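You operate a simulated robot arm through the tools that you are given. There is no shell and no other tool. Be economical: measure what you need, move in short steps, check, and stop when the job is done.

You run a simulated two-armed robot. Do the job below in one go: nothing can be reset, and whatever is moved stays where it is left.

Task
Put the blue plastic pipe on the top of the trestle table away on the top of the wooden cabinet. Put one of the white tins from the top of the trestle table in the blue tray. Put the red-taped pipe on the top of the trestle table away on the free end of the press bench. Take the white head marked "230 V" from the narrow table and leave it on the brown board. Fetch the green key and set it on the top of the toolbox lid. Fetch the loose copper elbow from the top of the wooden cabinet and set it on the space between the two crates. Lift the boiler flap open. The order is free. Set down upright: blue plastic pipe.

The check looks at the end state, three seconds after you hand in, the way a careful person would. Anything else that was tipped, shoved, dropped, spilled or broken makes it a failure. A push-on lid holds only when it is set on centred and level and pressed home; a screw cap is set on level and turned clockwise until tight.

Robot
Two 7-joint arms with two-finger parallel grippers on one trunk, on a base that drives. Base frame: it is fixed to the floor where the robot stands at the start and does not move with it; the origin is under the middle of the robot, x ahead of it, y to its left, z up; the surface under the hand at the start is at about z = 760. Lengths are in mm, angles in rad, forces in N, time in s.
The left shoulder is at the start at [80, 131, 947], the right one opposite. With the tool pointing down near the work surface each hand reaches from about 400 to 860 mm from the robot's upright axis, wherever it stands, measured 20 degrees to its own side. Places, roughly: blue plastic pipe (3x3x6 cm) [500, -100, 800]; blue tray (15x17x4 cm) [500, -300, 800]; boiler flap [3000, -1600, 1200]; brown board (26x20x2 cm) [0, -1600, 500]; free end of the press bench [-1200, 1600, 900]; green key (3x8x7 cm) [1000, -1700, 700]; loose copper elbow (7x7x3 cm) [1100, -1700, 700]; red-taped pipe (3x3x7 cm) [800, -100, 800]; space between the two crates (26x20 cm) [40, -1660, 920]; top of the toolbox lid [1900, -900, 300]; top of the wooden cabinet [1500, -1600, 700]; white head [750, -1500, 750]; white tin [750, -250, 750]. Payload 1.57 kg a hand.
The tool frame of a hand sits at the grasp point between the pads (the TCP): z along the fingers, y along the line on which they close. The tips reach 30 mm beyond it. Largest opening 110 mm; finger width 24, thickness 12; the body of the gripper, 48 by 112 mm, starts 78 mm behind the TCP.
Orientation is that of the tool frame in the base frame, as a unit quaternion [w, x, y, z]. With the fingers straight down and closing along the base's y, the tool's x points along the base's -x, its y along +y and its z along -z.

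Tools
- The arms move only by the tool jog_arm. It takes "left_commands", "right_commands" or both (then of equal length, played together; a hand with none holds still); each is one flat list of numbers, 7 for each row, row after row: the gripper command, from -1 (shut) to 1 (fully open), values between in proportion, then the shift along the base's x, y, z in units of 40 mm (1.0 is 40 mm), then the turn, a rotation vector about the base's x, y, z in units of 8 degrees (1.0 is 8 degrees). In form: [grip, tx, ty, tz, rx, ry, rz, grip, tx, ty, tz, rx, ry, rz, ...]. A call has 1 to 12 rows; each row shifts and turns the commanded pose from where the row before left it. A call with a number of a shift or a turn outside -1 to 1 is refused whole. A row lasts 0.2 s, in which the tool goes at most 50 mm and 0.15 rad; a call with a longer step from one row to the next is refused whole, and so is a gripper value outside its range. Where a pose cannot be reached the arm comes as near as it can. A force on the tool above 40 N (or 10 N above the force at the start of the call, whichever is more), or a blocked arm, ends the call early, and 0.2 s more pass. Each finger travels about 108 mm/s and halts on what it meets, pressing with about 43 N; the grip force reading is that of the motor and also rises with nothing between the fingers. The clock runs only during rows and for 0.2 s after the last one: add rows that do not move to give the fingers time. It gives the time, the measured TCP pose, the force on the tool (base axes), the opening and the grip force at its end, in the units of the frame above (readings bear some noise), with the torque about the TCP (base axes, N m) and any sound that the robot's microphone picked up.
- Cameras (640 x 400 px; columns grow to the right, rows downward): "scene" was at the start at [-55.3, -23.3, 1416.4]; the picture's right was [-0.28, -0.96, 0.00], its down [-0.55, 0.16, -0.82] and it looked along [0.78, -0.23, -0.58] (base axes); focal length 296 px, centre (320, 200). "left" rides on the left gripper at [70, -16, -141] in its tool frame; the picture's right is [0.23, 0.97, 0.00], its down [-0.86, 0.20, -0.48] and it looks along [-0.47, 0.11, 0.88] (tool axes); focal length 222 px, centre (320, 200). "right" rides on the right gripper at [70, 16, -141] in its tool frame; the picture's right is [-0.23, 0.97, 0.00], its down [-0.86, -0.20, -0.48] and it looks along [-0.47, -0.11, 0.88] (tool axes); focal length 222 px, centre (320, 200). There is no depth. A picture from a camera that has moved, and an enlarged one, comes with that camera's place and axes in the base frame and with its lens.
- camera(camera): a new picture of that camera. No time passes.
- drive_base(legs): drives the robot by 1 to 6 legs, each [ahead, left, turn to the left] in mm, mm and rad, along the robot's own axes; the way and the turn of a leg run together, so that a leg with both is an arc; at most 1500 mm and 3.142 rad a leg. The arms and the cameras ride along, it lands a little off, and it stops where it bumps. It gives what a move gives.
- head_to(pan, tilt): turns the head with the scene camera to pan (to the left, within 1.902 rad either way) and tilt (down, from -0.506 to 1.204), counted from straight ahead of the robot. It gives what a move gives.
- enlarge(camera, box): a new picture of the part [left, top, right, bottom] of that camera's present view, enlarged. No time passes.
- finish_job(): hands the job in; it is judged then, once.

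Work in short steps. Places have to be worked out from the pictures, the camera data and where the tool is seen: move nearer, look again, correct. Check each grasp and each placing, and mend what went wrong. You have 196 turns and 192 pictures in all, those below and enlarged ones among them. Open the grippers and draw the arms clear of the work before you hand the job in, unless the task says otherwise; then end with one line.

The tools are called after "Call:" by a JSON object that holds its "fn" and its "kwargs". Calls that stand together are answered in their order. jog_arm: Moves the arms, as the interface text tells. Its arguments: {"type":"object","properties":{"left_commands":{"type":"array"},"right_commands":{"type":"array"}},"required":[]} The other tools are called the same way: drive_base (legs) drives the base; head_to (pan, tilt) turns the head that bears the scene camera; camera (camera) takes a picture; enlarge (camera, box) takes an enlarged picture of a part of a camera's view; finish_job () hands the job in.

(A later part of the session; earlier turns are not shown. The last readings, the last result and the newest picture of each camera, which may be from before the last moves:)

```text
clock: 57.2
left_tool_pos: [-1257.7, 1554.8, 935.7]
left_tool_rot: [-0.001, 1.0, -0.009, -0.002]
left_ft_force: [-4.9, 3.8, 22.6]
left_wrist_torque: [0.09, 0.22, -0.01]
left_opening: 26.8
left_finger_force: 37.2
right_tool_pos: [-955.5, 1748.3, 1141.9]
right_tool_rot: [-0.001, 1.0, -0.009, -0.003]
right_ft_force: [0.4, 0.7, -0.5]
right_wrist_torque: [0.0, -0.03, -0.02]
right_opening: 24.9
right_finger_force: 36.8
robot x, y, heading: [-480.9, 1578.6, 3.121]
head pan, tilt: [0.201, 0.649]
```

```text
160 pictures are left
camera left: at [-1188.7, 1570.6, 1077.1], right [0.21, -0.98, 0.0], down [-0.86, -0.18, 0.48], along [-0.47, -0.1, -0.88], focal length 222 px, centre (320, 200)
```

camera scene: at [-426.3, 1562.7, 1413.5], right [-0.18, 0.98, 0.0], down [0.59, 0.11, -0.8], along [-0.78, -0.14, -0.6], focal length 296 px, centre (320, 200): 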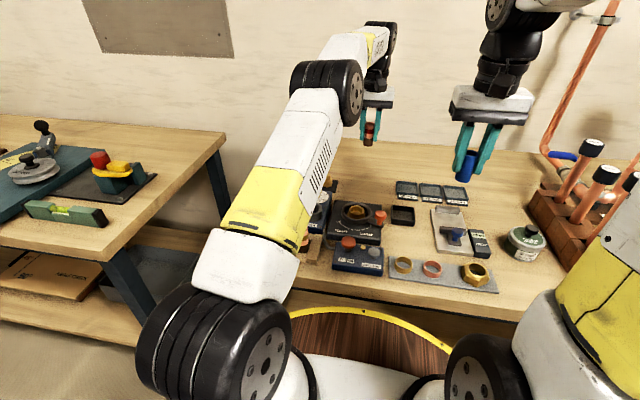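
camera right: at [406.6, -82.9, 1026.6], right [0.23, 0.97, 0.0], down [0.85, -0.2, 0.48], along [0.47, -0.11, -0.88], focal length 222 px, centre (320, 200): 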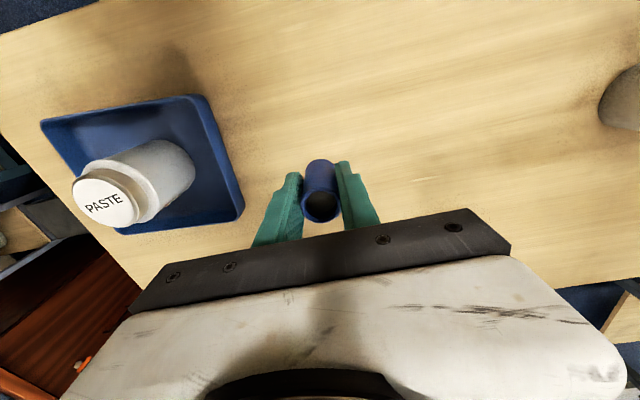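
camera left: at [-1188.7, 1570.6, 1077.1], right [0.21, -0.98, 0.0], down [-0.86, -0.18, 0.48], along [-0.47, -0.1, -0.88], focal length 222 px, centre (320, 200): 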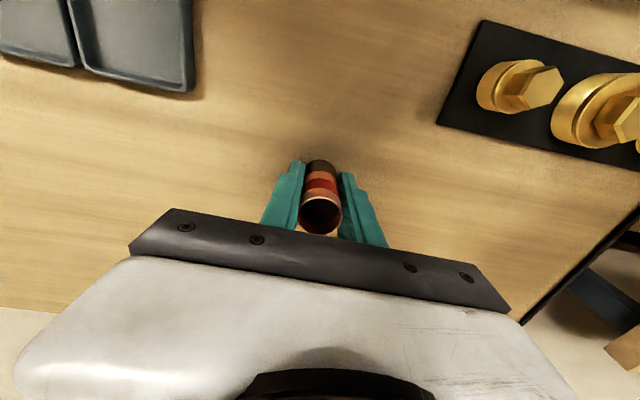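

Contact felt (23 N). Relax 1 mm, open, lift straight up.

Call:
{"fn": "jog_arm", "kwargs": {"left_commands": [-1, 0, 0, 0.03, 0, 0, 0, -0.3, 0, 0, 0, 0, 0, 0, 0, 0, 0, 0, 0, 0, 0, 0.1, 0, 0, 0, 0, 0, 0, 0.1, 0, 0, 0.5, 0, 0, 0, 0.1, 0, 0, 0.9, 0, 0, 0, 0.1, 0, 0, 0.9, 0, 0, 0, 0.1, 0, 0, 0.9, 0, 0, 0, 0.1, 0, 0, 0, 0, 0, 0]}}

Call:
{"fn": "camera", "kwargs": {"camera": "left"}}

```text
clock: 59.2
left_tool_pos: [-1258.2, 1554.5, 1064.6]
left_tool_rot: [0.0, 1.0, -0.01, 0.0]
left_ft_force: [0.2, 0.0, -0.6]
left_wrist_torque: [-0.03, -0.02, -0.03]
left_opening: 60.2
left_finger_force: 0.0
right_tool_pos: [-956.4, 1747.5, 1143.1]
right_tool_rot: [-0.001, 1.0, -0.009, -0.003]
right_ft_force: [0.0, 0.7, -0.6]
right_wrist_torque: [-0.03, -0.01, 0.02]
right_opening: 25.2
right_finger_force: 36.8
robot x, y, heading: [-478.0, 1582.5, 3.12]
head pan, tilt: [0.201, 0.649]
```

```text
159 pictures are left
camera left: at [-1188.8, 1570.5, 1206.3], right [0.21, -0.98, 0.0], down [-0.86, -0.18, 0.48], along [-0.47, -0.1, -0.88], focal length 222 px, centre (320, 200)
```

left: 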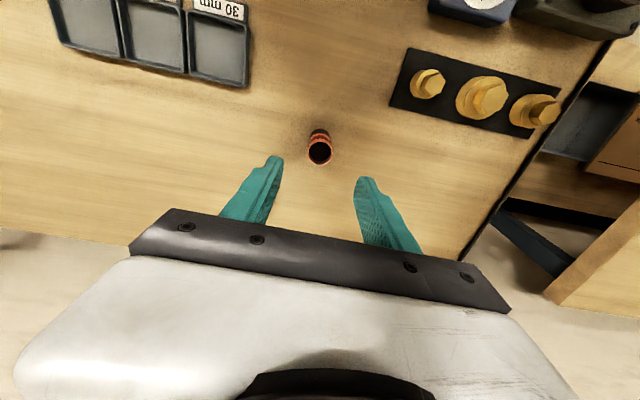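

Red pipe stands on the bench. Retract the left hand, then turn and drive to the far side corridor.

Call:
{"fn": "jog_arm", "kwargs": {"left_commands": [0.1, 0, 0, 0.8, 0, 0, 0, 0.1, 0, 0, 0.8, 0, 0, 0, 0.1, 0.92, -0.68, 0, 0, 0, 0, 0.1, 0.92, -0.68, 0, 0, 0, 0, 0.1, 0.92, -0.68, 0, 0, 0, 0, 0.1, 0.92, -0.68, 0, 0, 0, 0, 0.1, 0.92, -0.68, 0, 0, 0, 0, 0.1, 0.92, -0.68, 0, 0, 0, 0, 0.1, 0.92, -0.68, 0, 0, 0, 0, 0.1, 0.92, -0.68, 0, 0, 0, 0]}}

Call:
{"fn": "camera", "kwargs": {"camera": "scene"}}

Call:
{"fn": "drive_base", "kwargs": {"legs": [[-170, 0, 0], [0, 0, 1.57], [1300, 0, 0]]}}

Call:
{"fn": "head_to", "kwargs": {"pan": 0.3, "tilt": 0.6}}

Call:
{"fn": "camera", "kwargs": {"camera": "scene"}}

```text
clock: 61.4
left_tool_pos: [-951.6, 1336.2, 1119.5]
left_tool_rot: [0.001, 1.0, -0.009, -0.001]
left_ft_force: [0.2, -0.3, 0.8]
left_wrist_torque: [0.01, -0.03, 0.0]
left_opening: 60.6
left_finger_force: 0.0
left hand out of reach, approached as far as the arm can: row 1, 2
right_tool_pos: [-956.5, 1748.9, 1143.2]
right_tool_rot: [-0.001, 1.0, -0.01, -0.003]
right_ft_force: [-0.6, 1.0, -0.9]
right_wrist_torque: [0.01, 0.02, 0.02]
right_opening: 25.1
right_finger_force: 37.1
robot x, y, heading: [-480.6, 1577.9, 3.125]
head pan, tilt: [0.201, 0.649]
```

```text
158 pictures are left
camera scene: at [-426.4, 1562.8, 1413.5], right [-0.18, 0.98, 0.0], down [0.59, 0.11, -0.8], along [-0.78, -0.14, -0.6], focal length 296 px, centre (320, 200)
```

scene: 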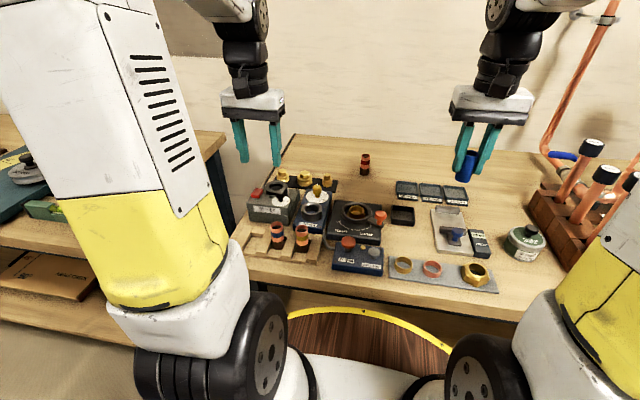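

```text
clock: 72.7
left_tool_pos: [-137.7, -189.5, 1119.8]
left_tool_rot: [0.0, 0.723, 0.691, 0.0]
left_ft_force: [0.7, 0.1, -0.7]
left_wrist_torque: [0.01, 0.0, 0.0]
left_opening: 60.3
left_finger_force: 0.1
right_tool_pos: [-549.6, -181.6, 1142.5]
right_tool_rot: [0.001, 0.723, 0.691, -0.003]
right_ft_force: [-0.2, -0.5, -0.3]
right_wrist_torque: [0.02, 0.02, 0.0]
right_opening: 25.3
right_finger_force: 37.1
robot x, y, heading: [-370.8, 292.2, -1.621]
head pan, tilt: [0.201, 0.649]
```

```text
clock: 73.3
left_tool_pos: [-137.8, -189.9, 1120.9]
left_tool_rot: [0.0, 0.723, 0.691, 0.0]
left_ft_force: [-0.2, 0.1, 0.1]
left_wrist_torque: [0.01, 0.04, -0.01]
left_opening: 60.4
left_finger_force: 0.1
right_tool_pos: [-549.9, -182.1, 1142.4]
right_tool_rot: [0.001, 0.723, 0.691, -0.002]
right_ft_force: [0.3, -0.3, -0.8]
right_wrist_torque: [0.0, -0.02, 0.0]
right_opening: 25.6
right_finger_force: 37.0
robot x, y, heading: [-371.5, 286.9, -1.619]
head pan, tilt: [0.3, 0.6]
```

```text
157 pictures are left
camera scene: at [-339.9, 344.1, 1417.7], right [-0.97, -0.25, 0.0], down [-0.14, 0.55, -0.82], along [0.21, -0.8, -0.57], focal length 296 px, centre (320, 200)
```

scene: 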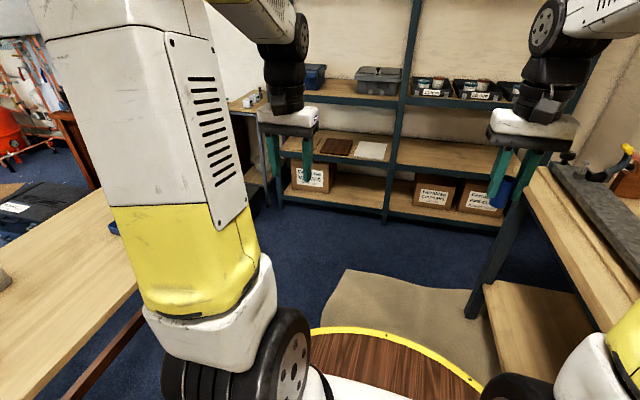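

Corridor ahead is clear. Straighten, go forward to y≈-830, and slide toward the cabinet.

Call:
{"fn": "drive_base", "kwargs": {"legs": [[0, 0, 0.05], [1110, 0, 0], [0, 900, 0]]}}

Call:
{"fn": "head_to", "kwargs": {"pan": 0.7, "tilt": 0.6}}

Call:
{"fn": "camera", "kwargs": {"camera": "scene"}}

Call:
{"fn": "head_to", "kwargs": {"pan": -0.1, "tilt": 0.6}}

Call:
{"fn": "camera", "kwargs": {"camera": "scene"}}

```text
clock: 83.8
left_tool_pos: [827.4, -1242.4, 1120.4]
left_tool_rot: [-0.001, 0.696, 0.718, 0.001]
left_ft_force: [-0.5, -0.5, 0.2]
left_wrist_torque: [-0.03, -0.01, -0.04]
left_opening: 60.5
left_finger_force: 0.0
right_tool_pos: [415.8, -1266.9, 1142.3]
right_tool_rot: [0.001, 0.696, 0.718, -0.003]
right_ft_force: [0.4, 0.3, 0.3]
right_wrist_torque: [-0.01, -0.01, 0.0]
right_opening: 25.5
right_finger_force: 36.9
robot x, y, heading: [558.9, -784.2, -1.537]
head pan, tilt: [0.3, 0.6]
```

```text
clock: 84.6
left_tool_pos: [828.3, -1242.6, 1120.4]
left_tool_rot: [-0.001, 0.695, 0.719, 0.0]
left_ft_force: [-0.2, -0.8, -0.3]
left_wrist_torque: [0.01, -0.04, -0.02]
left_opening: 60.5
left_finger_force: 0.1
right_tool_pos: [415.6, -1267.1, 1141.9]
right_tool_rot: [0.001, 0.696, 0.718, -0.002]
right_ft_force: [1.0, -0.2, -0.3]
right_wrist_torque: [0.0, -0.04, 0.0]
right_opening: 25.3
right_finger_force: 37.4
robot x, y, heading: [561.4, -780.3, -1.54]
head pan, tilt: [0.7, 0.6]
```

```text
156 pictures are left
camera scene: at [615.3, -707.8, 1417.7], right [-0.74, -0.67, 0.0], down [-0.38, 0.42, -0.82], along [0.55, -0.61, -0.57], focal length 296 px, centre (320, 200)
```

scene: 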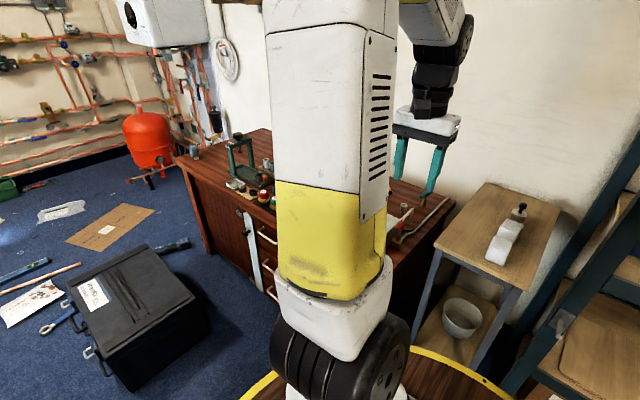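

```text
clock: 85.8
left_tool_pos: [827.1, -1242.1, 1119.8]
left_tool_rot: [0.0, 0.696, 0.718, 0.0]
left_ft_force: [-0.2, 0.7, 0.9]
left_wrist_torque: [-0.01, 0.0, 0.02]
left_opening: 60.5
left_finger_force: 0.1
right_tool_pos: [416.4, -1267.0, 1142.3]
right_tool_rot: [0.002, 0.696, 0.718, -0.002]
right_ft_force: [0.2, -0.7, 0.2]
right_wrist_torque: [0.0, -0.01, 0.02]
right_opening: 25.2
right_finger_force: 36.5
robot x, y, heading: [561.1, -783.0, -1.543]
head pan, tilt: [-0.099, 0.6]
```

```text
155 pictures are left
camera scene: at [550.4, -730.2, 1417.7], right [-1.0, 0.07, 0.0], down [0.04, 0.56, -0.82], along [-0.06, -0.82, -0.57], focal length 296 px, centre (320, 200)
```

scene: 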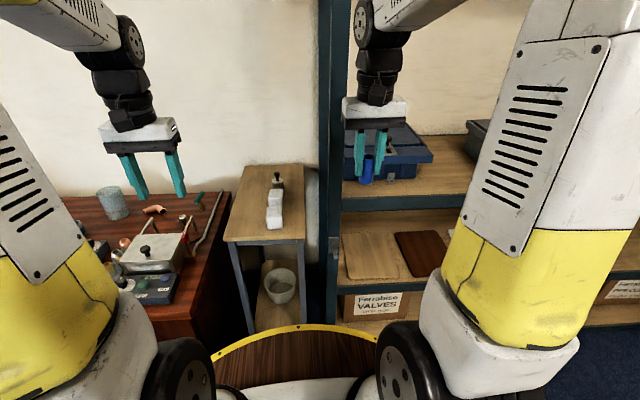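

Cabinet, narrow table and shelf are all in view. Slide left ~560 toward the cabinet and look.

Call:
{"fn": "drive_base", "kwargs": {"legs": [[0, 0, -0.03], [0, 600, 0]]}}

Call:
{"fn": "head_to", "kwargs": {"pan": 0.0, "tilt": 0.7}}

Call:
{"fn": "camera", "kwargs": {"camera": "scene"}}

```text
clock: 89.5
left_tool_pos: [1413.6, -1242.4, 1119.4]
left_tool_rot: [0.0, 0.701, 0.713, 0.0]
left_ft_force: [-0.3, 0.0, -0.5]
left_wrist_torque: [0.03, -0.04, 0.0]
left_opening: 60.5
left_finger_force: 0.0
right_tool_pos: [1003.5, -1258.8, 1144.5]
right_tool_rot: [0.002, 0.701, 0.713, -0.002]
right_ft_force: [0.1, 0.0, -0.6]
right_wrist_torque: [-0.02, -0.02, 0.0]
right_opening: 25.5
right_finger_force: 36.9
robot x, y, heading: [1156.0, -779.3, -1.555]
head pan, tilt: [-0.099, 0.6]
```

```text
clock: 90.2
left_tool_pos: [1415.0, -1240.5, 1120.6]
left_tool_rot: [0.0, 0.702, 0.713, 0.0]
left_ft_force: [-0.6, 0.2, 0.6]
left_wrist_torque: [0.01, -0.03, 0.01]
left_opening: 60.3
left_finger_force: 0.1
right_tool_pos: [1002.0, -1259.4, 1142.6]
right_tool_rot: [0.002, 0.702, 0.712, -0.002]
right_ft_force: [0.6, -0.1, 0.1]
right_wrist_torque: [0.0, -0.02, -0.03]
right_opening: 25.5
right_finger_force: 36.7
robot x, y, heading: [1155.7, -776.2, -1.558]
head pan, tilt: [0.0, 0.7]
```

```text
154 pictures are left
camera scene: at [1154.7, -721.8, 1409.1], right [-1.0, -0.01, 0.0], down [-0.01, 0.64, -0.77], along [0.01, -0.77, -0.64], focal length 296 px, centre (320, 200)
```

scene: 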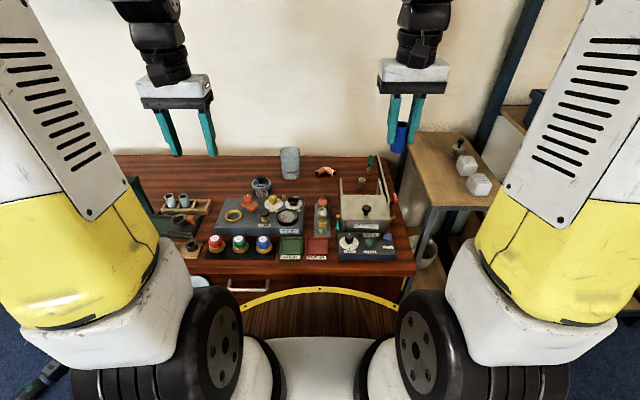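

Enlarge the cabinet top.

Call:
{"fn": "enlarge", "kwargs": {"camera": "scene", "box": [110, 130, 430, 290]}}

```text
2.00 times, centred on (270, 210) of scene
camera zoom: at [1154.7, -721.8, 1409.1], right [-1.0, -0.01, 0.0], down [-0.01, 0.64, -0.77], along [0.01, -0.77, -0.64], focal length 593 px, centre (420, 180)
```

zoom: 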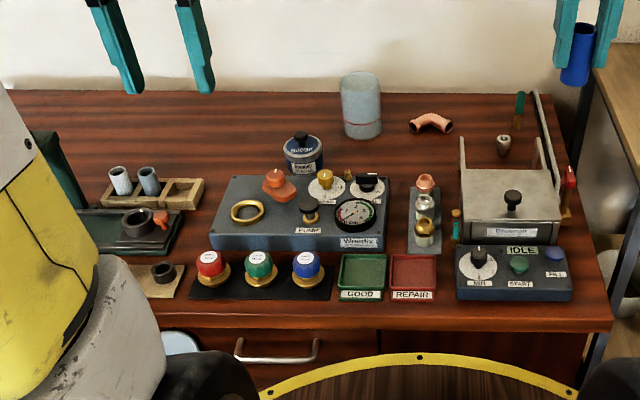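

Check where the toolbox and floor items are relative to the base.

Call:
{"fn": "head_to", "kwargs": {"pan": 1.2, "tilt": 0.7}}

Call:
{"fn": "camera", "kwargs": {"camera": "scene"}}

```text
clock: 91.6
left_tool_pos: [1413.5, -1240.7, 1119.8]
left_tool_rot: [0.0, 0.701, 0.713, 0.0]
left_ft_force: [0.1, -0.9, -0.1]
left_wrist_torque: [-0.01, 0.01, 0.01]
left_opening: 60.5
left_finger_force: 0.0
right_tool_pos: [1003.2, -1258.8, 1142.7]
right_tool_rot: [0.001, 0.702, 0.712, -0.003]
right_ft_force: [-0.5, -0.4, -0.2]
right_wrist_torque: [0.0, 0.0, 0.0]
right_opening: 25.5
right_finger_force: 36.5
robot x, y, heading: [1156.6, -780.2, -1.563]
head pan, tilt: [1.201, 0.7]
```

```text
152 pictures are left
camera scene: at [1233.1, -666.4, 1409.1], right [-0.35, -0.94, 0.0], down [-0.6, 0.22, -0.76], along [0.72, -0.27, -0.64], focal length 296 px, centre (320, 200)
```

scene: 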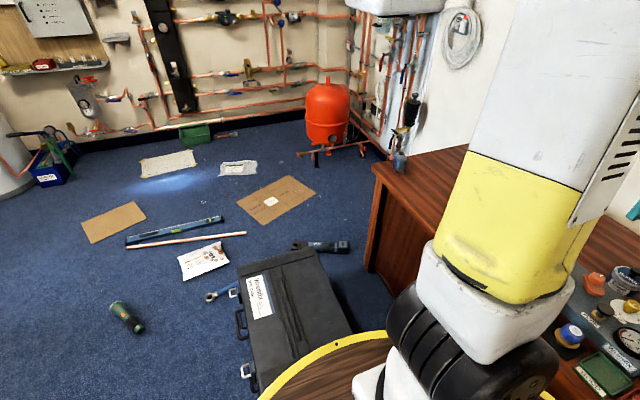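

Toolbox spans x≈1680–2150. Deck of the robot seems ~z 770, radius ~350, so I stay at y≥-920. Move right 110 and ahead 135.

Call:
{"fn": "drive_base", "kwargs": {"legs": [[0, -110, 0], [135, 0, 0]]}}

Call:
{"fn": "head_to", "kwargs": {"pan": 0.0, "tilt": 0.75}}

Call:
{"fn": "camera", "kwargs": {"camera": "scene"}}

Call:
{"fn": "camera", "kwargs": {"camera": "left"}}

```text
clock: 93.7
left_tool_pos: [1306.7, -1379.4, 1120.5]
left_tool_rot: [0.0, 0.703, 0.711, 0.0]
left_ft_force: [0.2, 1.0, -0.6]
left_wrist_torque: [-0.02, -0.03, 0.0]
left_opening: 60.6
left_finger_force: 0.0
right_tool_pos: [894.8, -1395.4, 1142.6]
right_tool_rot: [0.001, 0.702, 0.712, -0.004]
right_ft_force: [0.0, 0.2, -1.0]
right_wrist_torque: [0.0, 0.02, -0.04]
right_opening: 25.6
right_finger_force: 36.6
robot x, y, heading: [1046.8, -915.2, -1.56]
head pan, tilt: [1.201, 0.7]
```

```text
clock: 95.1
left_tool_pos: [1307.1, -1379.2, 1119.4]
left_tool_rot: [0.0, 0.703, 0.711, 0.0]
left_ft_force: [-0.3, 0.3, 0.2]
left_wrist_torque: [0.01, 0.01, 0.0]
left_opening: 60.4
left_finger_force: 0.0
right_tool_pos: [894.9, -1396.6, 1142.5]
right_tool_rot: [0.001, 0.702, 0.712, -0.003]
right_ft_force: [-0.9, -0.5, -1.1]
right_wrist_torque: [-0.03, -0.01, -0.02]
right_opening: 25.2
right_finger_force: 36.9
robot x, y, heading: [1050.3, -917.8, -1.556]
head pan, tilt: [0.0, 0.75]
```

```text
151 pictures are left
camera scene: at [1048.1, -856.9, 1404.9], right [-1.0, -0.01, 0.0], down [-0.01, 0.68, -0.73], along [0.01, -0.73, -0.68], focal length 296 px, centre (320, 200)
```

scene: 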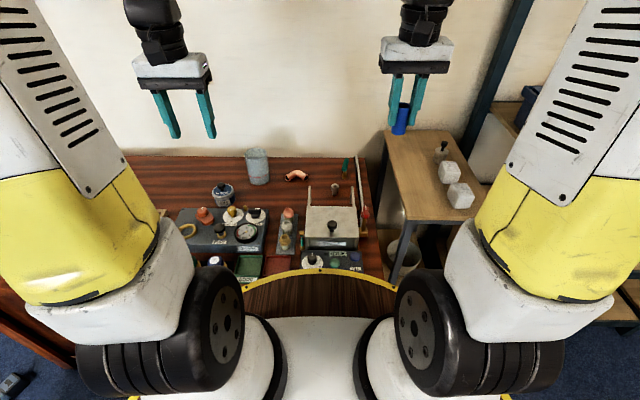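

```text
150 pictures are left
camera left: at [1289.3, -1308.0, 1261.0], right [0.97, 0.24, 0.0], down [0.21, -0.85, 0.48], along [0.11, -0.46, -0.88], focal length 222 px, centre (320, 200)
```

left: 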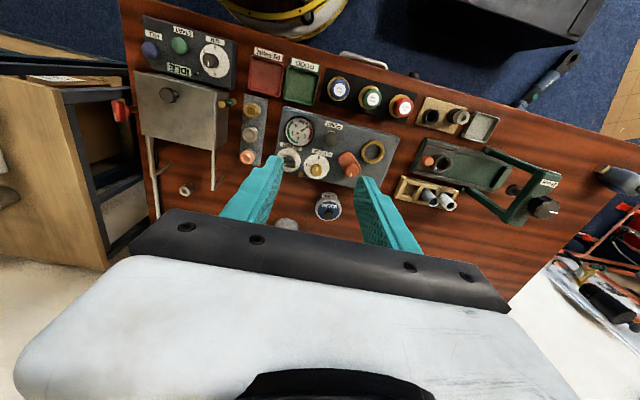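

Bring the left hand over near the elbow (~(1147,-1735)) to inspect.

Call:
{"fn": "jog_arm", "kwargs": {"left_commands": [0.4, -0.46, -0.81, -0.6, 0, 0, 0, 0.4, -0.46, -0.81, -0.6, 0, 0, 0, 0.4, -0.46, -0.81, -0.6, 0, 0, 0, 0.4, -0.46, -0.81, -0.6, 0, 0, 0, 0.4, -0.46, -0.81, -0.6, 0, 0, 0, 0.4, -0.46, -0.81, -0.6, 0, 0, 0, 0.4, -0.46, -0.81, -0.6, 0, 0, 0, 0.4, -0.46, -0.81, -0.6, 0, 0, 0]}}

Call:
{"fn": "camera", "kwargs": {"camera": "left"}}

Call:
{"fn": "camera", "kwargs": {"camera": "scene"}}

```text
clock: 96.9
left_tool_pos: [1160.0, -1637.7, 925.7]
left_tool_rot: [0.0, 0.702, 0.712, -0.001]
left_ft_force: [-0.2, 0.5, -0.2]
left_wrist_torque: [-0.03, 0.01, 0.02]
left_opening: 76.8
left_finger_force: 0.0
right_tool_pos: [895.6, -1395.9, 1142.9]
right_tool_rot: [0.002, 0.702, 0.712, -0.003]
right_ft_force: [-0.2, -0.2, -0.2]
right_wrist_torque: [-0.01, 0.02, 0.05]
right_opening: 25.2
right_finger_force: 37.1
robot x, y, heading: [1048.8, -913.7, -1.561]
head pan, tilt: [0.0, 0.75]
```

```text
149 pictures are left
camera left: at [1142.6, -1566.2, 1067.7], right [0.97, 0.24, 0.0], down [0.21, -0.85, 0.48], along [0.11, -0.47, -0.88], focal length 222 px, centre (320, 200)
```

left: 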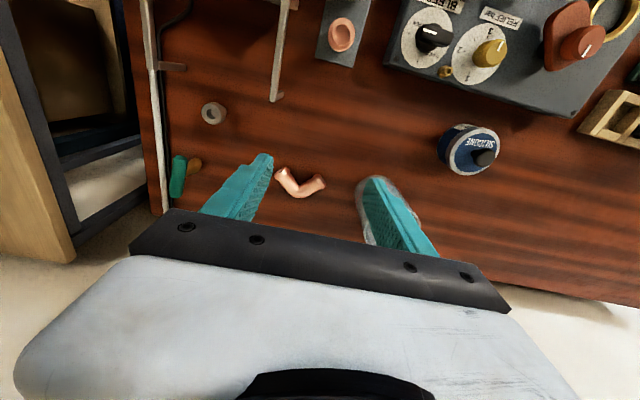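

```text
148 pictures are left
camera scene: at [1048.2, -856.5, 1404.8], right [-1.0, -0.01, 0.0], down [-0.01, 0.68, -0.73], along [0.01, -0.73, -0.68], focal length 296 px, centre (320, 200)
```

scene: 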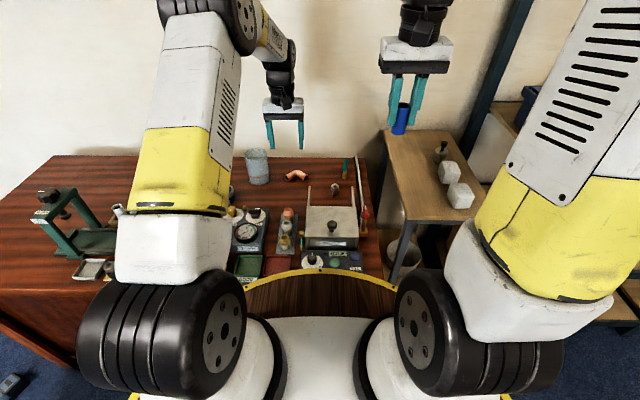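

Elbow at ≈(1146,-1735). Enlarge for its orientation and the key.

Call:
{"fn": "enlarge", "kwargs": {"camera": "left", "box": [150, 90, 350, 215]}}

Call:
{"fn": "enlarge", "kwargs": {"camera": "scene", "box": [240, 140, 400, 240]}}

```text
3.20 times, centred on (250, 152) of left
camera zoom: at [1142.6, -1566.2, 1067.7], right [0.97, 0.24, 0.0], down [0.21, -0.85, 0.48], along [0.11, -0.47, -0.88], focal length 711 px, centre (544, 352)
```

zoom: 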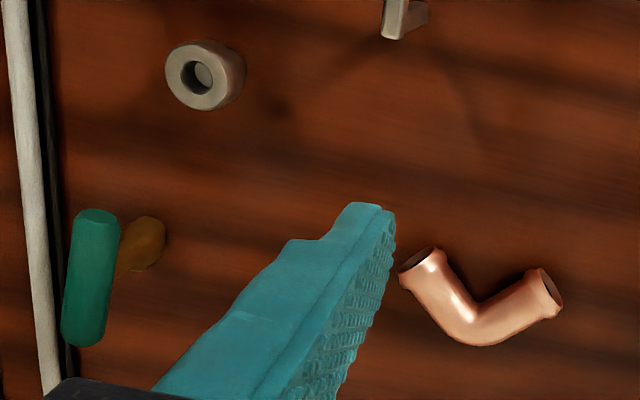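

```text
4.00 times, centred on (320, 190) of scene
camera zoom: at [1048.2, -856.5, 1404.8], right [-1.0, -0.01, 0.0], down [-0.01, 0.68, -0.73], along [0.01, -0.73, -0.68], focal length 1185 px, centre (320, 240)
```

zoom: 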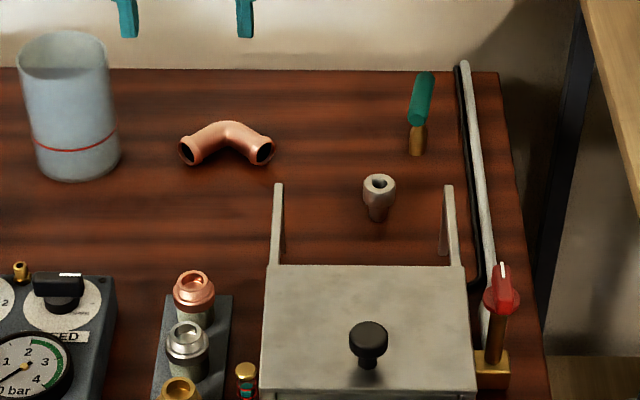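

Elbow is a V with apex toward the wall; I'll rotate the left gripper +45° about z to grip its arm at (1128,-1735), approaching gradually.

Call:
{"fn": "jog_arm", "kwargs": {"left_commands": [0.1, -0.13, -0.3, -0.3, 0, 0, 0.94, 0.1, -0.13, -0.3, -0.3, 0, 0, 0.94, 0.1, -0.13, -0.3, -0.3, 0, 0, 0.94, 0.1, -0.13, -0.3, -0.3, 0, 0, 0.94, 0.1, -0.13, -0.3, -0.3, 0, 0, 0.94, 0.1, -0.13, -0.3, -0.3, 0, 0, 0.94, 0.1, 0, 0, 0, 0, 0, 0]}}

Call:
{"fn": "camera", "kwargs": {"camera": "left"}}

```text
clock: 98.5
left_tool_pos: [1128.7, -1709.6, 854.6]
left_tool_rot: [0.0, 0.375, 0.927, 0.0]
left_ft_force: [-0.3, -0.1, -0.4]
left_wrist_torque: [0.01, 0.02, 0.02]
left_opening: 60.6
left_finger_force: 0.1
right_tool_pos: [895.9, -1394.8, 1142.9]
right_tool_rot: [0.001, 0.702, 0.713, -0.002]
right_ft_force: [0.3, 0.3, 0.0]
right_wrist_torque: [-0.02, -0.03, -0.02]
right_opening: 25.3
right_finger_force: 36.4
robot x, y, heading: [1046.1, -914.3, -1.557]
head pan, tilt: [0.0, 0.75]
```

```text
145 pictures are left
camera left: at [1066.9, -1670.6, 996.5], right [0.51, 0.86, 0.0], down [0.75, -0.45, 0.48], along [0.41, -0.25, -0.88], focal length 222 px, centre (320, 200)
```

left: 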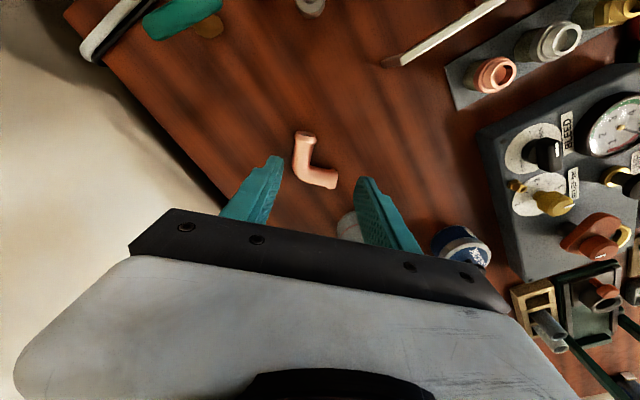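

Arm of elbow at (1130,-1735). Descend to z≈748 over it.

Call:
{"fn": "jog_arm", "kwargs": {"left_commands": [0.1, 0.01, -0.16, -0.67, 0, 0, 0, 0.1, 0.01, -0.16, -0.67, 0, 0, 0, 0.1, 0.01, -0.16, -0.67, 0, 0, 0, 0.1, 0.01, -0.16, -0.67, 0, 0, 0, 0.1, 0, 0, 0, 0, 0, 0]}}

Call:
{"fn": "camera", "kwargs": {"camera": "left"}}

Call:
{"fn": "camera", "kwargs": {"camera": "scene"}}

```text
clock: 99.7
left_tool_pos: [1130.8, -1725.9, 747.0]
left_tool_rot: [0.0, 0.375, 0.927, 0.001]
left_ft_force: [-0.1, 0.8, 0.2]
left_wrist_torque: [-0.02, 0.01, -0.01]
left_opening: 60.4
left_finger_force: 0.0
left hand out of reach, approached as far as the arm can: row 4
right_tool_pos: [894.4, -1395.4, 1142.8]
right_tool_rot: [0.001, 0.702, 0.712, -0.002]
right_ft_force: [0.1, -0.1, 0.2]
right_wrist_torque: [0.03, -0.01, 0.03]
right_opening: 25.1
right_finger_force: 36.8
robot x, y, heading: [1048.8, -915.2, -1.558]
head pan, tilt: [0.0, 0.75]
```

```text
144 pictures are left
camera left: at [1068.8, -1687.7, 887.8], right [0.52, 0.86, 0.0], down [0.75, -0.45, 0.48], along [0.41, -0.25, -0.88], focal length 222 px, centre (320, 200)
```

left: 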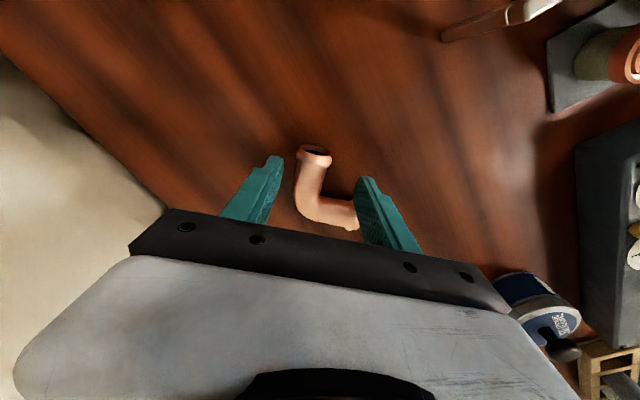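

```text
143 pictures are left
camera scene: at [1048.0, -857.0, 1404.9], right [-1.0, -0.01, 0.0], down [-0.01, 0.68, -0.73], along [0.01, -0.73, -0.68], focal length 296 px, centre (320, 200)
```

scene: 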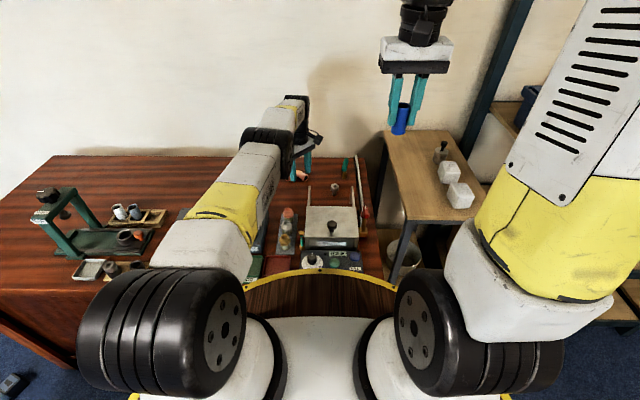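

At the reach limit but adequate. Shift -10 in x (grip nearer the arm's end, clear of the other arm), lower to ≈734, close.

Call:
{"fn": "jog_arm", "kwargs": {"left_commands": [0.1, -0.25, 0.02, 0, 0, 0, 0, 0.1, 0, 0, -0.17, 0, 0, 0, 0.1, 0, 0, -0.15, 0, 0, 0, 0.1, 0, 0, 0, 0, 0, 0]}}

Call:
{"fn": "enlarge", "kwargs": {"camera": "left", "box": [200, 120, 440, 270]}}

```text
clock: 100.7
left_tool_pos: [1119.6, -1721.9, 735.4]
left_tool_rot: [0.0, 0.375, 0.927, 0.0]
left_ft_force: [-0.7, 0.1, 0.2]
left_wrist_torque: [-0.01, 0.0, 0.03]
left_opening: 60.5
left_finger_force: 0.1
right_tool_pos: [895.2, -1396.0, 1141.8]
right_tool_rot: [0.002, 0.702, 0.712, -0.002]
right_ft_force: [0.1, -0.8, -0.9]
right_wrist_torque: [0.01, -0.02, 0.01]
right_opening: 25.2
right_finger_force: 36.8
robot x, y, heading: [1051.4, -915.6, -1.556]
head pan, tilt: [0.0, 0.75]
```

```text
2.67 times, centred on (320, 195) of left
camera zoom: at [1058.6, -1684.3, 877.4], right [0.52, 0.86, 0.0], down [0.75, -0.45, 0.48], along [0.41, -0.25, -0.88], focal length 592 px, centre (320, 213)
```

zoom: 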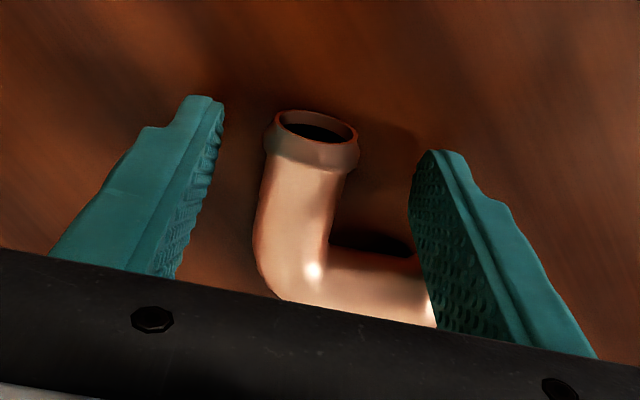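

Fingers are centred on the flared end; tilt −8° about x to gain reach and shift toward the bend, then close.

Call:
{"fn": "jog_arm", "kwargs": {"left_commands": [0.1, 0, 0, 0.05, -1, 0, 0, 0.1, 0.17, -0.22, 0, 0, 0, 0, 0.1, 0, 0, -0.02, 0, 0, 0, -1, 0, 0, 0, 0, 0, 0, -1, 0, 0, 0, 0, 0, 0, -1, 0, 0, 0, 0, 0, 0]}}

Call:
{"fn": "enlarge", "kwargs": {"camera": "left", "box": [200, 120, 440, 270]}}

```text
clock: 102.1
left_tool_pos: [1123.4, -1755.5, 736.1]
left_tool_rot: [0.028, 0.374, 0.925, -0.066]
left_ft_force: [4.9, 4.3, 17.8]
left_wrist_torque: [0.52, -1.13, 0.18]
left_opening: 26.8
left_finger_force: 37.0
left hand out of reach, approached as far as the arm can: row 1, 2
right_tool_pos: [895.0, -1395.2, 1143.3]
right_tool_rot: [0.002, 0.703, 0.712, -0.004]
right_ft_force: [-0.4, 0.0, -0.4]
right_wrist_torque: [-0.01, 0.0, 0.01]
right_opening: 25.2
right_finger_force: 37.7
robot x, y, heading: [1045.3, -916.6, -1.56]
head pan, tilt: [0.0, 0.75]
```

```text
2.67 times, centred on (320, 195) of left
camera zoom: at [1062.3, -1698.3, 870.0], right [0.52, 0.85, -0.12], down [0.75, -0.38, 0.54], along [0.41, -0.37, -0.83], focal length 592 px, centre (320, 213)
```

zoom: 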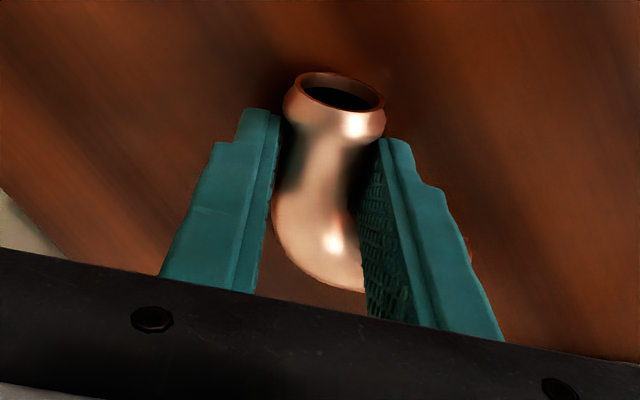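

Gripped at 26.8 mm. Lift up.

Call:
{"fn": "jog_arm", "kwargs": {"left_commands": [-1, 0, 0.05, 0.4, 0, 0, 0, -1, 0, 0.1, 0.7, 0, 0, 0, -1, 0, 0.2, 0.8, 0, 0, 0, -1, 0, 0.3, 0.8, 0, 0, 0, -1, 0.2, 0.5, 0.8, 0, 0, 0, -1, 0.2, 0.6, 0.7, 0, 0, 0, -1, 0, 0, 0, 0, 0, 0]}}

Call:
{"fn": "camera", "kwargs": {"camera": "left"}}

Call:
{"fn": "camera", "kwargs": {"camera": "scene"}}

```text
clock: 103.7
left_tool_pos: [1130.6, -1762.7, 902.9]
left_tool_rot: [0.027, 0.376, 0.924, -0.063]
left_ft_force: [-0.4, 0.1, -1.2]
left_wrist_torque: [0.01, 0.01, 0.0]
left_opening: 25.7
left_finger_force: 37.0
left hand out of reach, approached as far as the arm can: row 2, 3, 4, 5, 6
right_tool_pos: [895.0, -1395.4, 1142.8]
right_tool_rot: [0.001, 0.702, 0.712, -0.003]
right_ft_force: [-0.3, 0.1, -0.2]
right_wrist_torque: [0.01, -0.03, -0.02]
right_opening: 25.3
right_finger_force: 37.1
robot x, y, heading: [1047.4, -916.9, -1.56]
head pan, tilt: [0.0, 0.75]
```

```text
140 pictures are left
camera left: at [1067.9, -1705.5, 1037.8], right [0.52, 0.85, -0.12], down [0.75, -0.38, 0.54], along [0.41, -0.36, -0.84], focal length 222 px, centre (320, 200)
```

left: 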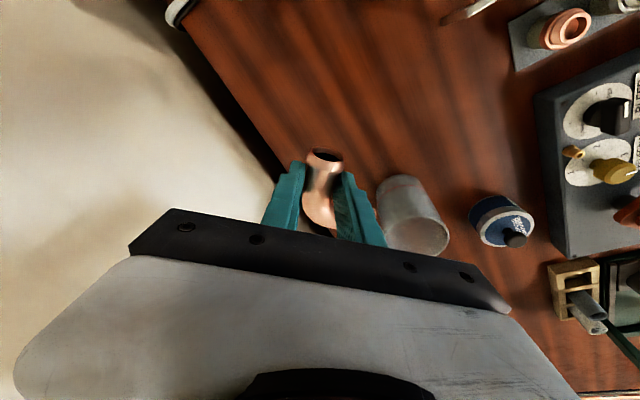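

```text
139 pictures are left
camera scene: at [1048.0, -857.1, 1404.9], right [-1.0, -0.01, 0.0], down [-0.01, 0.68, -0.73], along [0.01, -0.73, -0.68], focal length 296 px, centre (320, 200)
```

scene: 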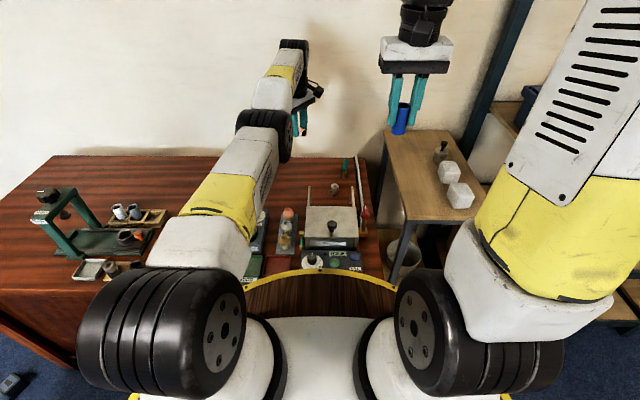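

Elbow is held. Retract the left arm to a carry pose, untwisting.

Call:
{"fn": "jog_arm", "kwargs": {"left_commands": [-1, 0.1, 0.9, 0.3, 0.1, 0, 0, -1, 0.2, 0.9, 0.3, 0.1, 0, -0.6, -1, 0.4, 0.9, 0.4, 0.1, 0, -0.6, -1, 0.5, 0.9, 0.4, 0.1, 0, -0.6, -1, 0.5, 0.9, 0.4, 0.1, 0, -0.6, -1, 0.5, 0.9, 0.4, 0.1, 0, -0.6, -1, 0.5, 0.9, 0.4, 0.1, 0, -0.6, -1, 0.5, 0.9, 0.4, 0.1, 0, -0.6, -1, 0.5, 0.9, 0.4, 0.1, 0, -0.6, -1, 0.5, 0.9, 0.4, 0.1, 0, -0.6, -1, 0, 0, 0, 0, 0, 0]}}

Call:
{"fn": "camera", "kwargs": {"camera": "scene"}}

Call:
{"fn": "camera", "kwargs": {"camera": "right"}}

```text
clock: 106.1
left_tool_pos: [1297.4, -1674.5, 1111.3]
left_tool_rot: [-0.024, 0.69, 0.724, -0.006]
left_ft_force: [-0.5, -0.4, 0.3]
left_wrist_torque: [0.01, -0.02, -0.04]
left_opening: 26.3
left_finger_force: 37.3
left hand out of reach, approached as far as the arm can: row 1, 2, 3, 4, 5, 6, 7, 8, 9, 10
right_tool_pos: [896.0, -1396.6, 1142.3]
right_tool_rot: [0.0, 0.702, 0.713, -0.002]
right_ft_force: [0.1, -0.7, 1.1]
right_wrist_torque: [0.03, 0.01, 0.0]
right_opening: 25.1
right_finger_force: 36.4
robot x, y, heading: [1051.4, -914.8, -1.552]
head pan, tilt: [0.0, 0.75]
```

```text
138 pictures are left
camera scene: at [1048.1, -857.0, 1404.9], right [-1.0, -0.01, 0.0], down [-0.01, 0.68, -0.73], along [0.01, -0.73, -0.68], focal length 296 px, centre (320, 200)
```

scene: 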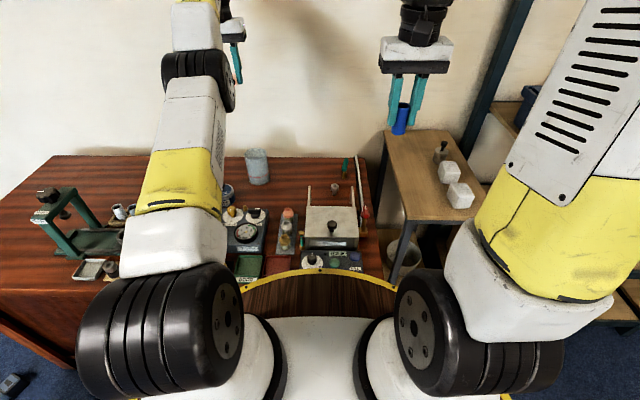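

```text
137 pictures are left
camera right: at [910.8, -1325.6, 1283.0], right [0.98, -0.21, 0.0], down [-0.19, -0.85, 0.48], along [-0.1, -0.47, -0.88], focal length 222 px, centre (320, 200)
```

right: 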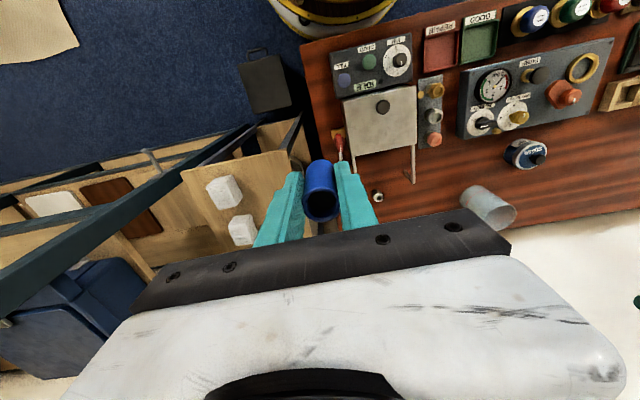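

Continue pulling the left hand back; then shift the base left 130 so the right hand can place the blue pipe at ≈(1165,-1680).

Call:
{"fn": "jog_arm", "kwargs": {"left_commands": [-1, 0, 1, 0, 0, 0, 0, -1, 0, 1, 0, 0, 0, 0, -1, 0, 1, 0, 0, 0, 0, -1, 0, 1, 0, 0, 0, 0, -1, 0, 1, 0, 0, 0, 0, -1, 0, 1, 0, 0, 0, 0, -1, 0.5, 1, 0, 0, 0, 0, -1, 0, 0, 0, 0, 0, 0]}}

Call:
{"fn": "drive_base", "kwargs": {"legs": [[0, 130, 0]]}}

Call:
{"fn": "camera", "kwargs": {"camera": "scene"}}

Call:
{"fn": "camera", "kwargs": {"camera": "left"}}

```text
clock: 107.9
left_tool_pos: [1324.4, -1652.9, 1148.1]
left_tool_rot: [-0.025, 0.689, 0.724, -0.006]
left_ft_force: [0.1, 0.0, -1.1]
left_wrist_torque: [0.02, 0.03, -0.03]
left_opening: 26.2
left_finger_force: 36.7
left hand out of reach, approached as far as the arm can: row 1, 2, 3, 4, 5, 6, 7
right_tool_pos: [894.7, -1395.3, 1143.2]
right_tool_rot: [0.001, 0.703, 0.711, -0.002]
right_ft_force: [0.0, -0.2, -0.4]
right_wrist_torque: [0.0, 0.01, -0.01]
right_opening: 25.4
right_finger_force: 36.7
robot x, y, heading: [1047.1, -918.0, -1.555]
head pan, tilt: [0.0, 0.75]
```

```text
clock: 109.2
left_tool_pos: [1456.5, -1653.6, 1148.6]
left_tool_rot: [-0.025, 0.689, 0.724, -0.004]
left_ft_force: [0.2, 0.1, -0.9]
left_wrist_torque: [0.01, 0.04, -0.02]
left_opening: 26.0
left_finger_force: 37.3
right_tool_pos: [1025.5, -1394.6, 1141.3]
right_tool_rot: [0.001, 0.703, 0.711, -0.002]
right_ft_force: [-0.6, -0.1, 0.0]
right_wrist_torque: [0.0, -0.01, 0.01]
right_opening: 25.2
right_finger_force: 36.6
robot x, y, heading: [1178.8, -912.9, -1.556]
head pan, tilt: [0.0, 0.75]
```

```text
136 pictures are left
camera scene: at [1179.7, -855.4, 1404.9], right [-1.0, -0.01, 0.0], down [-0.01, 0.68, -0.73], along [0.01, -0.73, -0.68], focal length 296 px, centre (320, 200)
```

scene: 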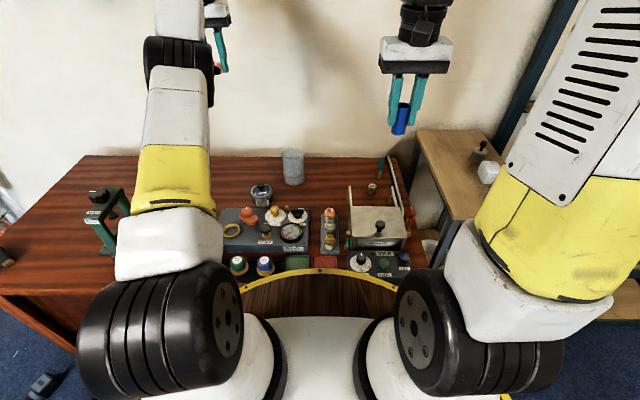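

```text
135 pictures are left
camera left: at [1442.1, -1585.9, 1292.4], right [0.96, 0.28, -0.03], down [0.26, -0.86, 0.44], along [0.09, -0.44, -0.9], focal length 222 px, centre (320, 200)
```

left: 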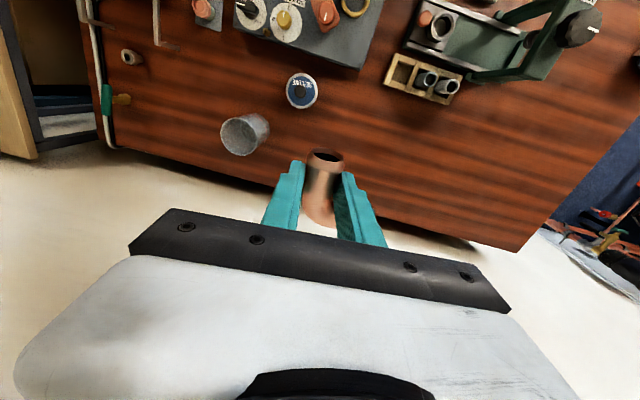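

The left arm seems lagging its command; test with a few rows of +y and a lower z.

Call:
{"fn": "jog_arm", "kwargs": {"left_commands": [-1, 0, 1, -0.3, 0, 0, 0, -1, 0, 1, -0.3, 0, 0, 0, -1, 0, 1, -0.3, 0, 0, 0, -1, 0, 0, 0, 0, 0, 0, -1, 0, 0, 0, 0, 0, 0]}}

```text
clock: 110.4
left_tool_pos: [1456.8, -1652.2, 1149.5]
left_tool_rot: [-0.026, 0.689, 0.724, -0.004]
left_ft_force: [0.3, 0.2, -0.5]
left_wrist_torque: [-0.01, 0.01, 0.01]
left_opening: 26.1
left_finger_force: 37.5
left hand out of reach, approached as far as the arm can: row 1, 2, 3
right_tool_pos: [1025.7, -1394.0, 1142.9]
right_tool_rot: [0.001, 0.703, 0.711, -0.002]
right_ft_force: [-0.8, 0.0, -0.3]
right_wrist_torque: [0.01, -0.05, -0.01]
right_opening: 25.1
right_finger_force: 36.4
robot x, y, heading: [1180.5, -911.7, -1.558]
head pan, tilt: [0.0, 0.75]
```

The arm looks fully straightened (singular). Nudge it sideways/down to unlock the elbow.

Call:
{"fn": "jog_arm", "kwargs": {"left_commands": [-1, 0.3, 0, -0.8, 0, 0, 0, -1, 0.3, 0, -0.8, 0, 0, 0, -1, 0, 0, 0, 0, 0, 0]}}

Call:
{"fn": "camera", "kwargs": {"camera": "scene"}}

```text
clock: 111.2
left_tool_pos: [1483.6, -1669.5, 1091.5]
left_tool_rot: [-0.026, 0.689, 0.724, -0.005]
left_ft_force: [-0.4, -0.1, -0.9]
left_wrist_torque: [0.01, 0.05, -0.02]
left_opening: 26.1
left_finger_force: 37.7
left hand out of reach, approached as far as the arm can: row 1, 2
right_tool_pos: [1027.8, -1394.2, 1142.9]
right_tool_rot: [0.002, 0.702, 0.712, -0.002]
right_ft_force: [0.1, -0.1, -0.4]
right_wrist_torque: [0.0, -0.04, -0.01]
right_opening: 25.3
right_finger_force: 37.5
robot x, y, heading: [1177.7, -915.5, -1.559]
head pan, tilt: [0.0, 0.75]
```

```text
134 pictures are left
camera scene: at [1179.8, -855.4, 1404.9], right [-1.0, -0.01, 0.0], down [-0.01, 0.68, -0.73], along [0.01, -0.73, -0.68], focal length 296 px, centre (320, 200)
```

scene: 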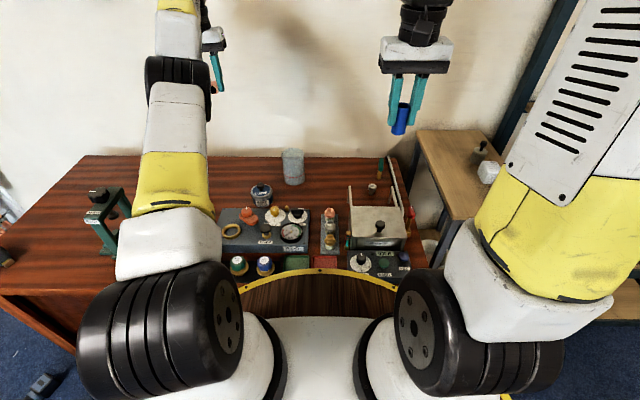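

The arm is stuck at full stretch. Try tilting the tool together with an inward/upward move to break the straight-arm state.

Call:
{"fn": "jog_arm", "kwargs": {"left_commands": [-1, 0, 0.5, 0.5, 1, 0, 0, -1, 0, 0.5, 0.5, 1, 0, 0, -1, 0, 0.5, 0.5, 1, 0, 0, -1, 0, 0, 0, 0, 0, 0]}}

```text
clock: 112.2
left_tool_pos: [1480.7, -1634.8, 1107.0]
left_tool_rot: [-0.074, 0.686, 0.722, 0.046]
left_ft_force: [0.6, -0.2, -0.4]
left_wrist_torque: [0.01, 0.02, 0.04]
left_opening: 26.1
left_finger_force: 37.2
left hand out of reach, approached as far as the arm can: row 1, 2, 3
right_tool_pos: [1026.3, -1394.8, 1143.2]
right_tool_rot: [0.001, 0.703, 0.711, -0.003]
right_ft_force: [-0.4, -1.0, 0.2]
right_wrist_torque: [-0.01, 0.01, -0.04]
right_opening: 25.4
right_finger_force: 36.7
robot x, y, heading: [1178.2, -910.0, -1.555]
head pan, tilt: [0.0, 0.75]
```

Call:
{"fn": "jog_arm", "kwargs": {"left_commands": [-1, 0, 0.5, 0, -1, 0, 0, -1, 0, 0.5, 0, -1, 0, 0, -1, 0, 0.5, 0, -1, 0, 0, -1, 0, 0, 0, 0, 0, 0]}}

Call:
{"fn": "camera", "kwargs": {"camera": "scene"}}

```text
clock: 113.2
left_tool_pos: [1518.8, -1703.5, 1157.6]
left_tool_rot: [0.071, 0.685, 0.717, -0.106]
left_ft_force: [-0.5, 1.0, -0.5]
left_wrist_torque: [0.01, -0.03, 0.04]
left_opening: 26.1
left_finger_force: 36.8
left hand out of reach, approached as far as the arm can: row 1, 2, 3
right_tool_pos: [1026.5, -1393.8, 1142.1]
right_tool_rot: [0.001, 0.703, 0.711, -0.002]
right_ft_force: [0.0, -1.2, -0.8]
right_wrist_torque: [0.01, 0.02, -0.01]
right_opening: 25.4
right_finger_force: 36.8
robot x, y, heading: [1180.4, -915.4, -1.558]
head pan, tilt: [0.0, 0.75]
```

```text
133 pictures are left
camera scene: at [1179.8, -855.4, 1404.9], right [-1.0, -0.01, 0.0], down [-0.01, 0.68, -0.73], along [0.01, -0.73, -0.68], focal length 296 px, centre (320, 200)
```

scene: 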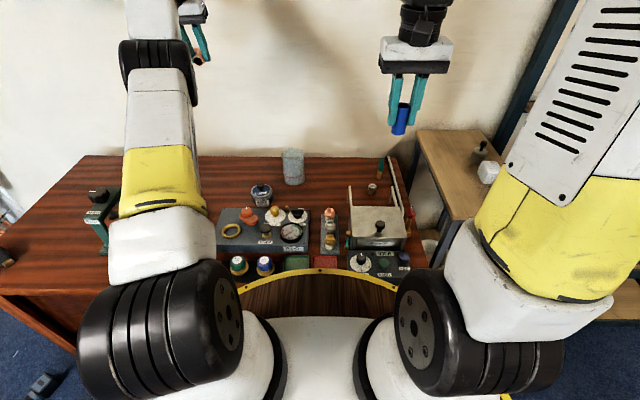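

Test slow, tiny inward steps (joint-speed hypothesis).

Call:
{"fn": "jog_arm", "kwargs": {"left_commands": [-1, 0, 0.05, 0, 0, 0, 0, -1, 0, 0.05, 0, 0, 0, 0, -1, 0, 0.05, 0, 0, 0, 0, -1, 0, 0.05, 0, 0, 0, 0, -1, 0, 0.05, 0, 0, 0, 0, -1, 0, 0.05, 0, 0, 0, 0, -1, 0, 0.05, 0, 0, 0, 0, -1, 0, 0.05, 0, 0, 0, 0]}}

```text
clock: 115.0
left_tool_pos: [1520.0, -1700.3, 1164.3]
left_tool_rot: [0.07, 0.686, 0.717, -0.105]
left_ft_force: [0.1, -0.3, -1.8]
left_wrist_torque: [-0.02, 0.01, -0.01]
left_opening: 26.1
left_finger_force: 37.2
left hand out of reach, approached as far as the arm can: row 2, 4, 6, 8
right_tool_pos: [1027.5, -1393.9, 1143.0]
right_tool_rot: [0.002, 0.703, 0.711, -0.002]
right_ft_force: [-0.5, -0.2, -0.2]
right_wrist_torque: [0.02, -0.01, 0.0]
right_opening: 25.2
right_finger_force: 36.5
robot x, y, heading: [1180.9, -912.5, -1.561]
head pan, tilt: [0.0, 0.75]
```

Rows alternate, so the command follows the actual pose; try swinging down several rows so the elbow flexes.

Call:
{"fn": "jog_arm", "kwargs": {"left_commands": [-1, 0, 0.3, -0.8, 0, 0, 0, -1, 0, 0.3, -0.8, 0, 0, 0, -1, 0, 0.3, -0.8, 0, 0, 0, -1, 0, 0.3, -0.8, 0, 0, 0, -1, 0, 0.5, 0, 0, 0, 0, -1, 0, 0.5, 0, 0, 0, 0]}}

```text
clock: 116.4
left_tool_pos: [1557.3, -1723.8, 1075.2]
left_tool_rot: [0.071, 0.686, 0.716, -0.106]
left_ft_force: [0.6, -0.3, -1.0]
left_wrist_torque: [-0.01, 0.0, -0.03]
left_opening: 26.0
left_finger_force: 36.8
left hand out of reach, approached as far as the arm can: row 1, 2, 3, 4, 5, 6
right_tool_pos: [1026.3, -1395.1, 1142.9]
right_tool_rot: [0.001, 0.703, 0.711, -0.002]
right_ft_force: [0.8, 0.5, 0.6]
right_wrist_torque: [0.0, -0.03, 0.02]
right_opening: 25.2
right_finger_force: 36.3
robot x, y, heading: [1180.6, -913.7, -1.561]
head pan, tilt: [0.0, 0.75]
```

Call:
{"fn": "jog_arm", "kwargs": {"left_commands": [-1, -0.8, 0.3, 0, 0, 0, 0, -1, -0.8, 0.3, 0, 0, 0, 0, -1, -0.8, 0.3, 0, 0, 0, 0, -1, -0.8, 0.3, 0, 0, 0, 0, -1, -0.8, 0.3, 0, 0, 0, 0, -1, 0, 0.5, 0, 0, 0, 0]}}

```text
clock: 117.8
left_tool_pos: [1416.9, -1744.1, 1109.8]
left_tool_rot: [0.07, 0.685, 0.717, -0.105]
left_ft_force: [-0.2, 0.1, -1.6]
left_wrist_torque: [0.0, -0.02, 0.0]
left_opening: 26.0
left_finger_force: 36.9
left hand out of reach, approached as far as the arm can: row 1, 2, 3, 4, 5, 6
right_tool_pos: [1026.7, -1394.7, 1141.9]
right_tool_rot: [0.001, 0.702, 0.712, -0.002]
right_ft_force: [0.2, -0.1, -1.1]
right_wrist_torque: [-0.01, 0.02, 0.0]
right_opening: 25.3
right_finger_force: 36.8
robot x, y, heading: [1179.7, -911.4, -1.559]
head pan, tilt: [0.0, 0.75]
```

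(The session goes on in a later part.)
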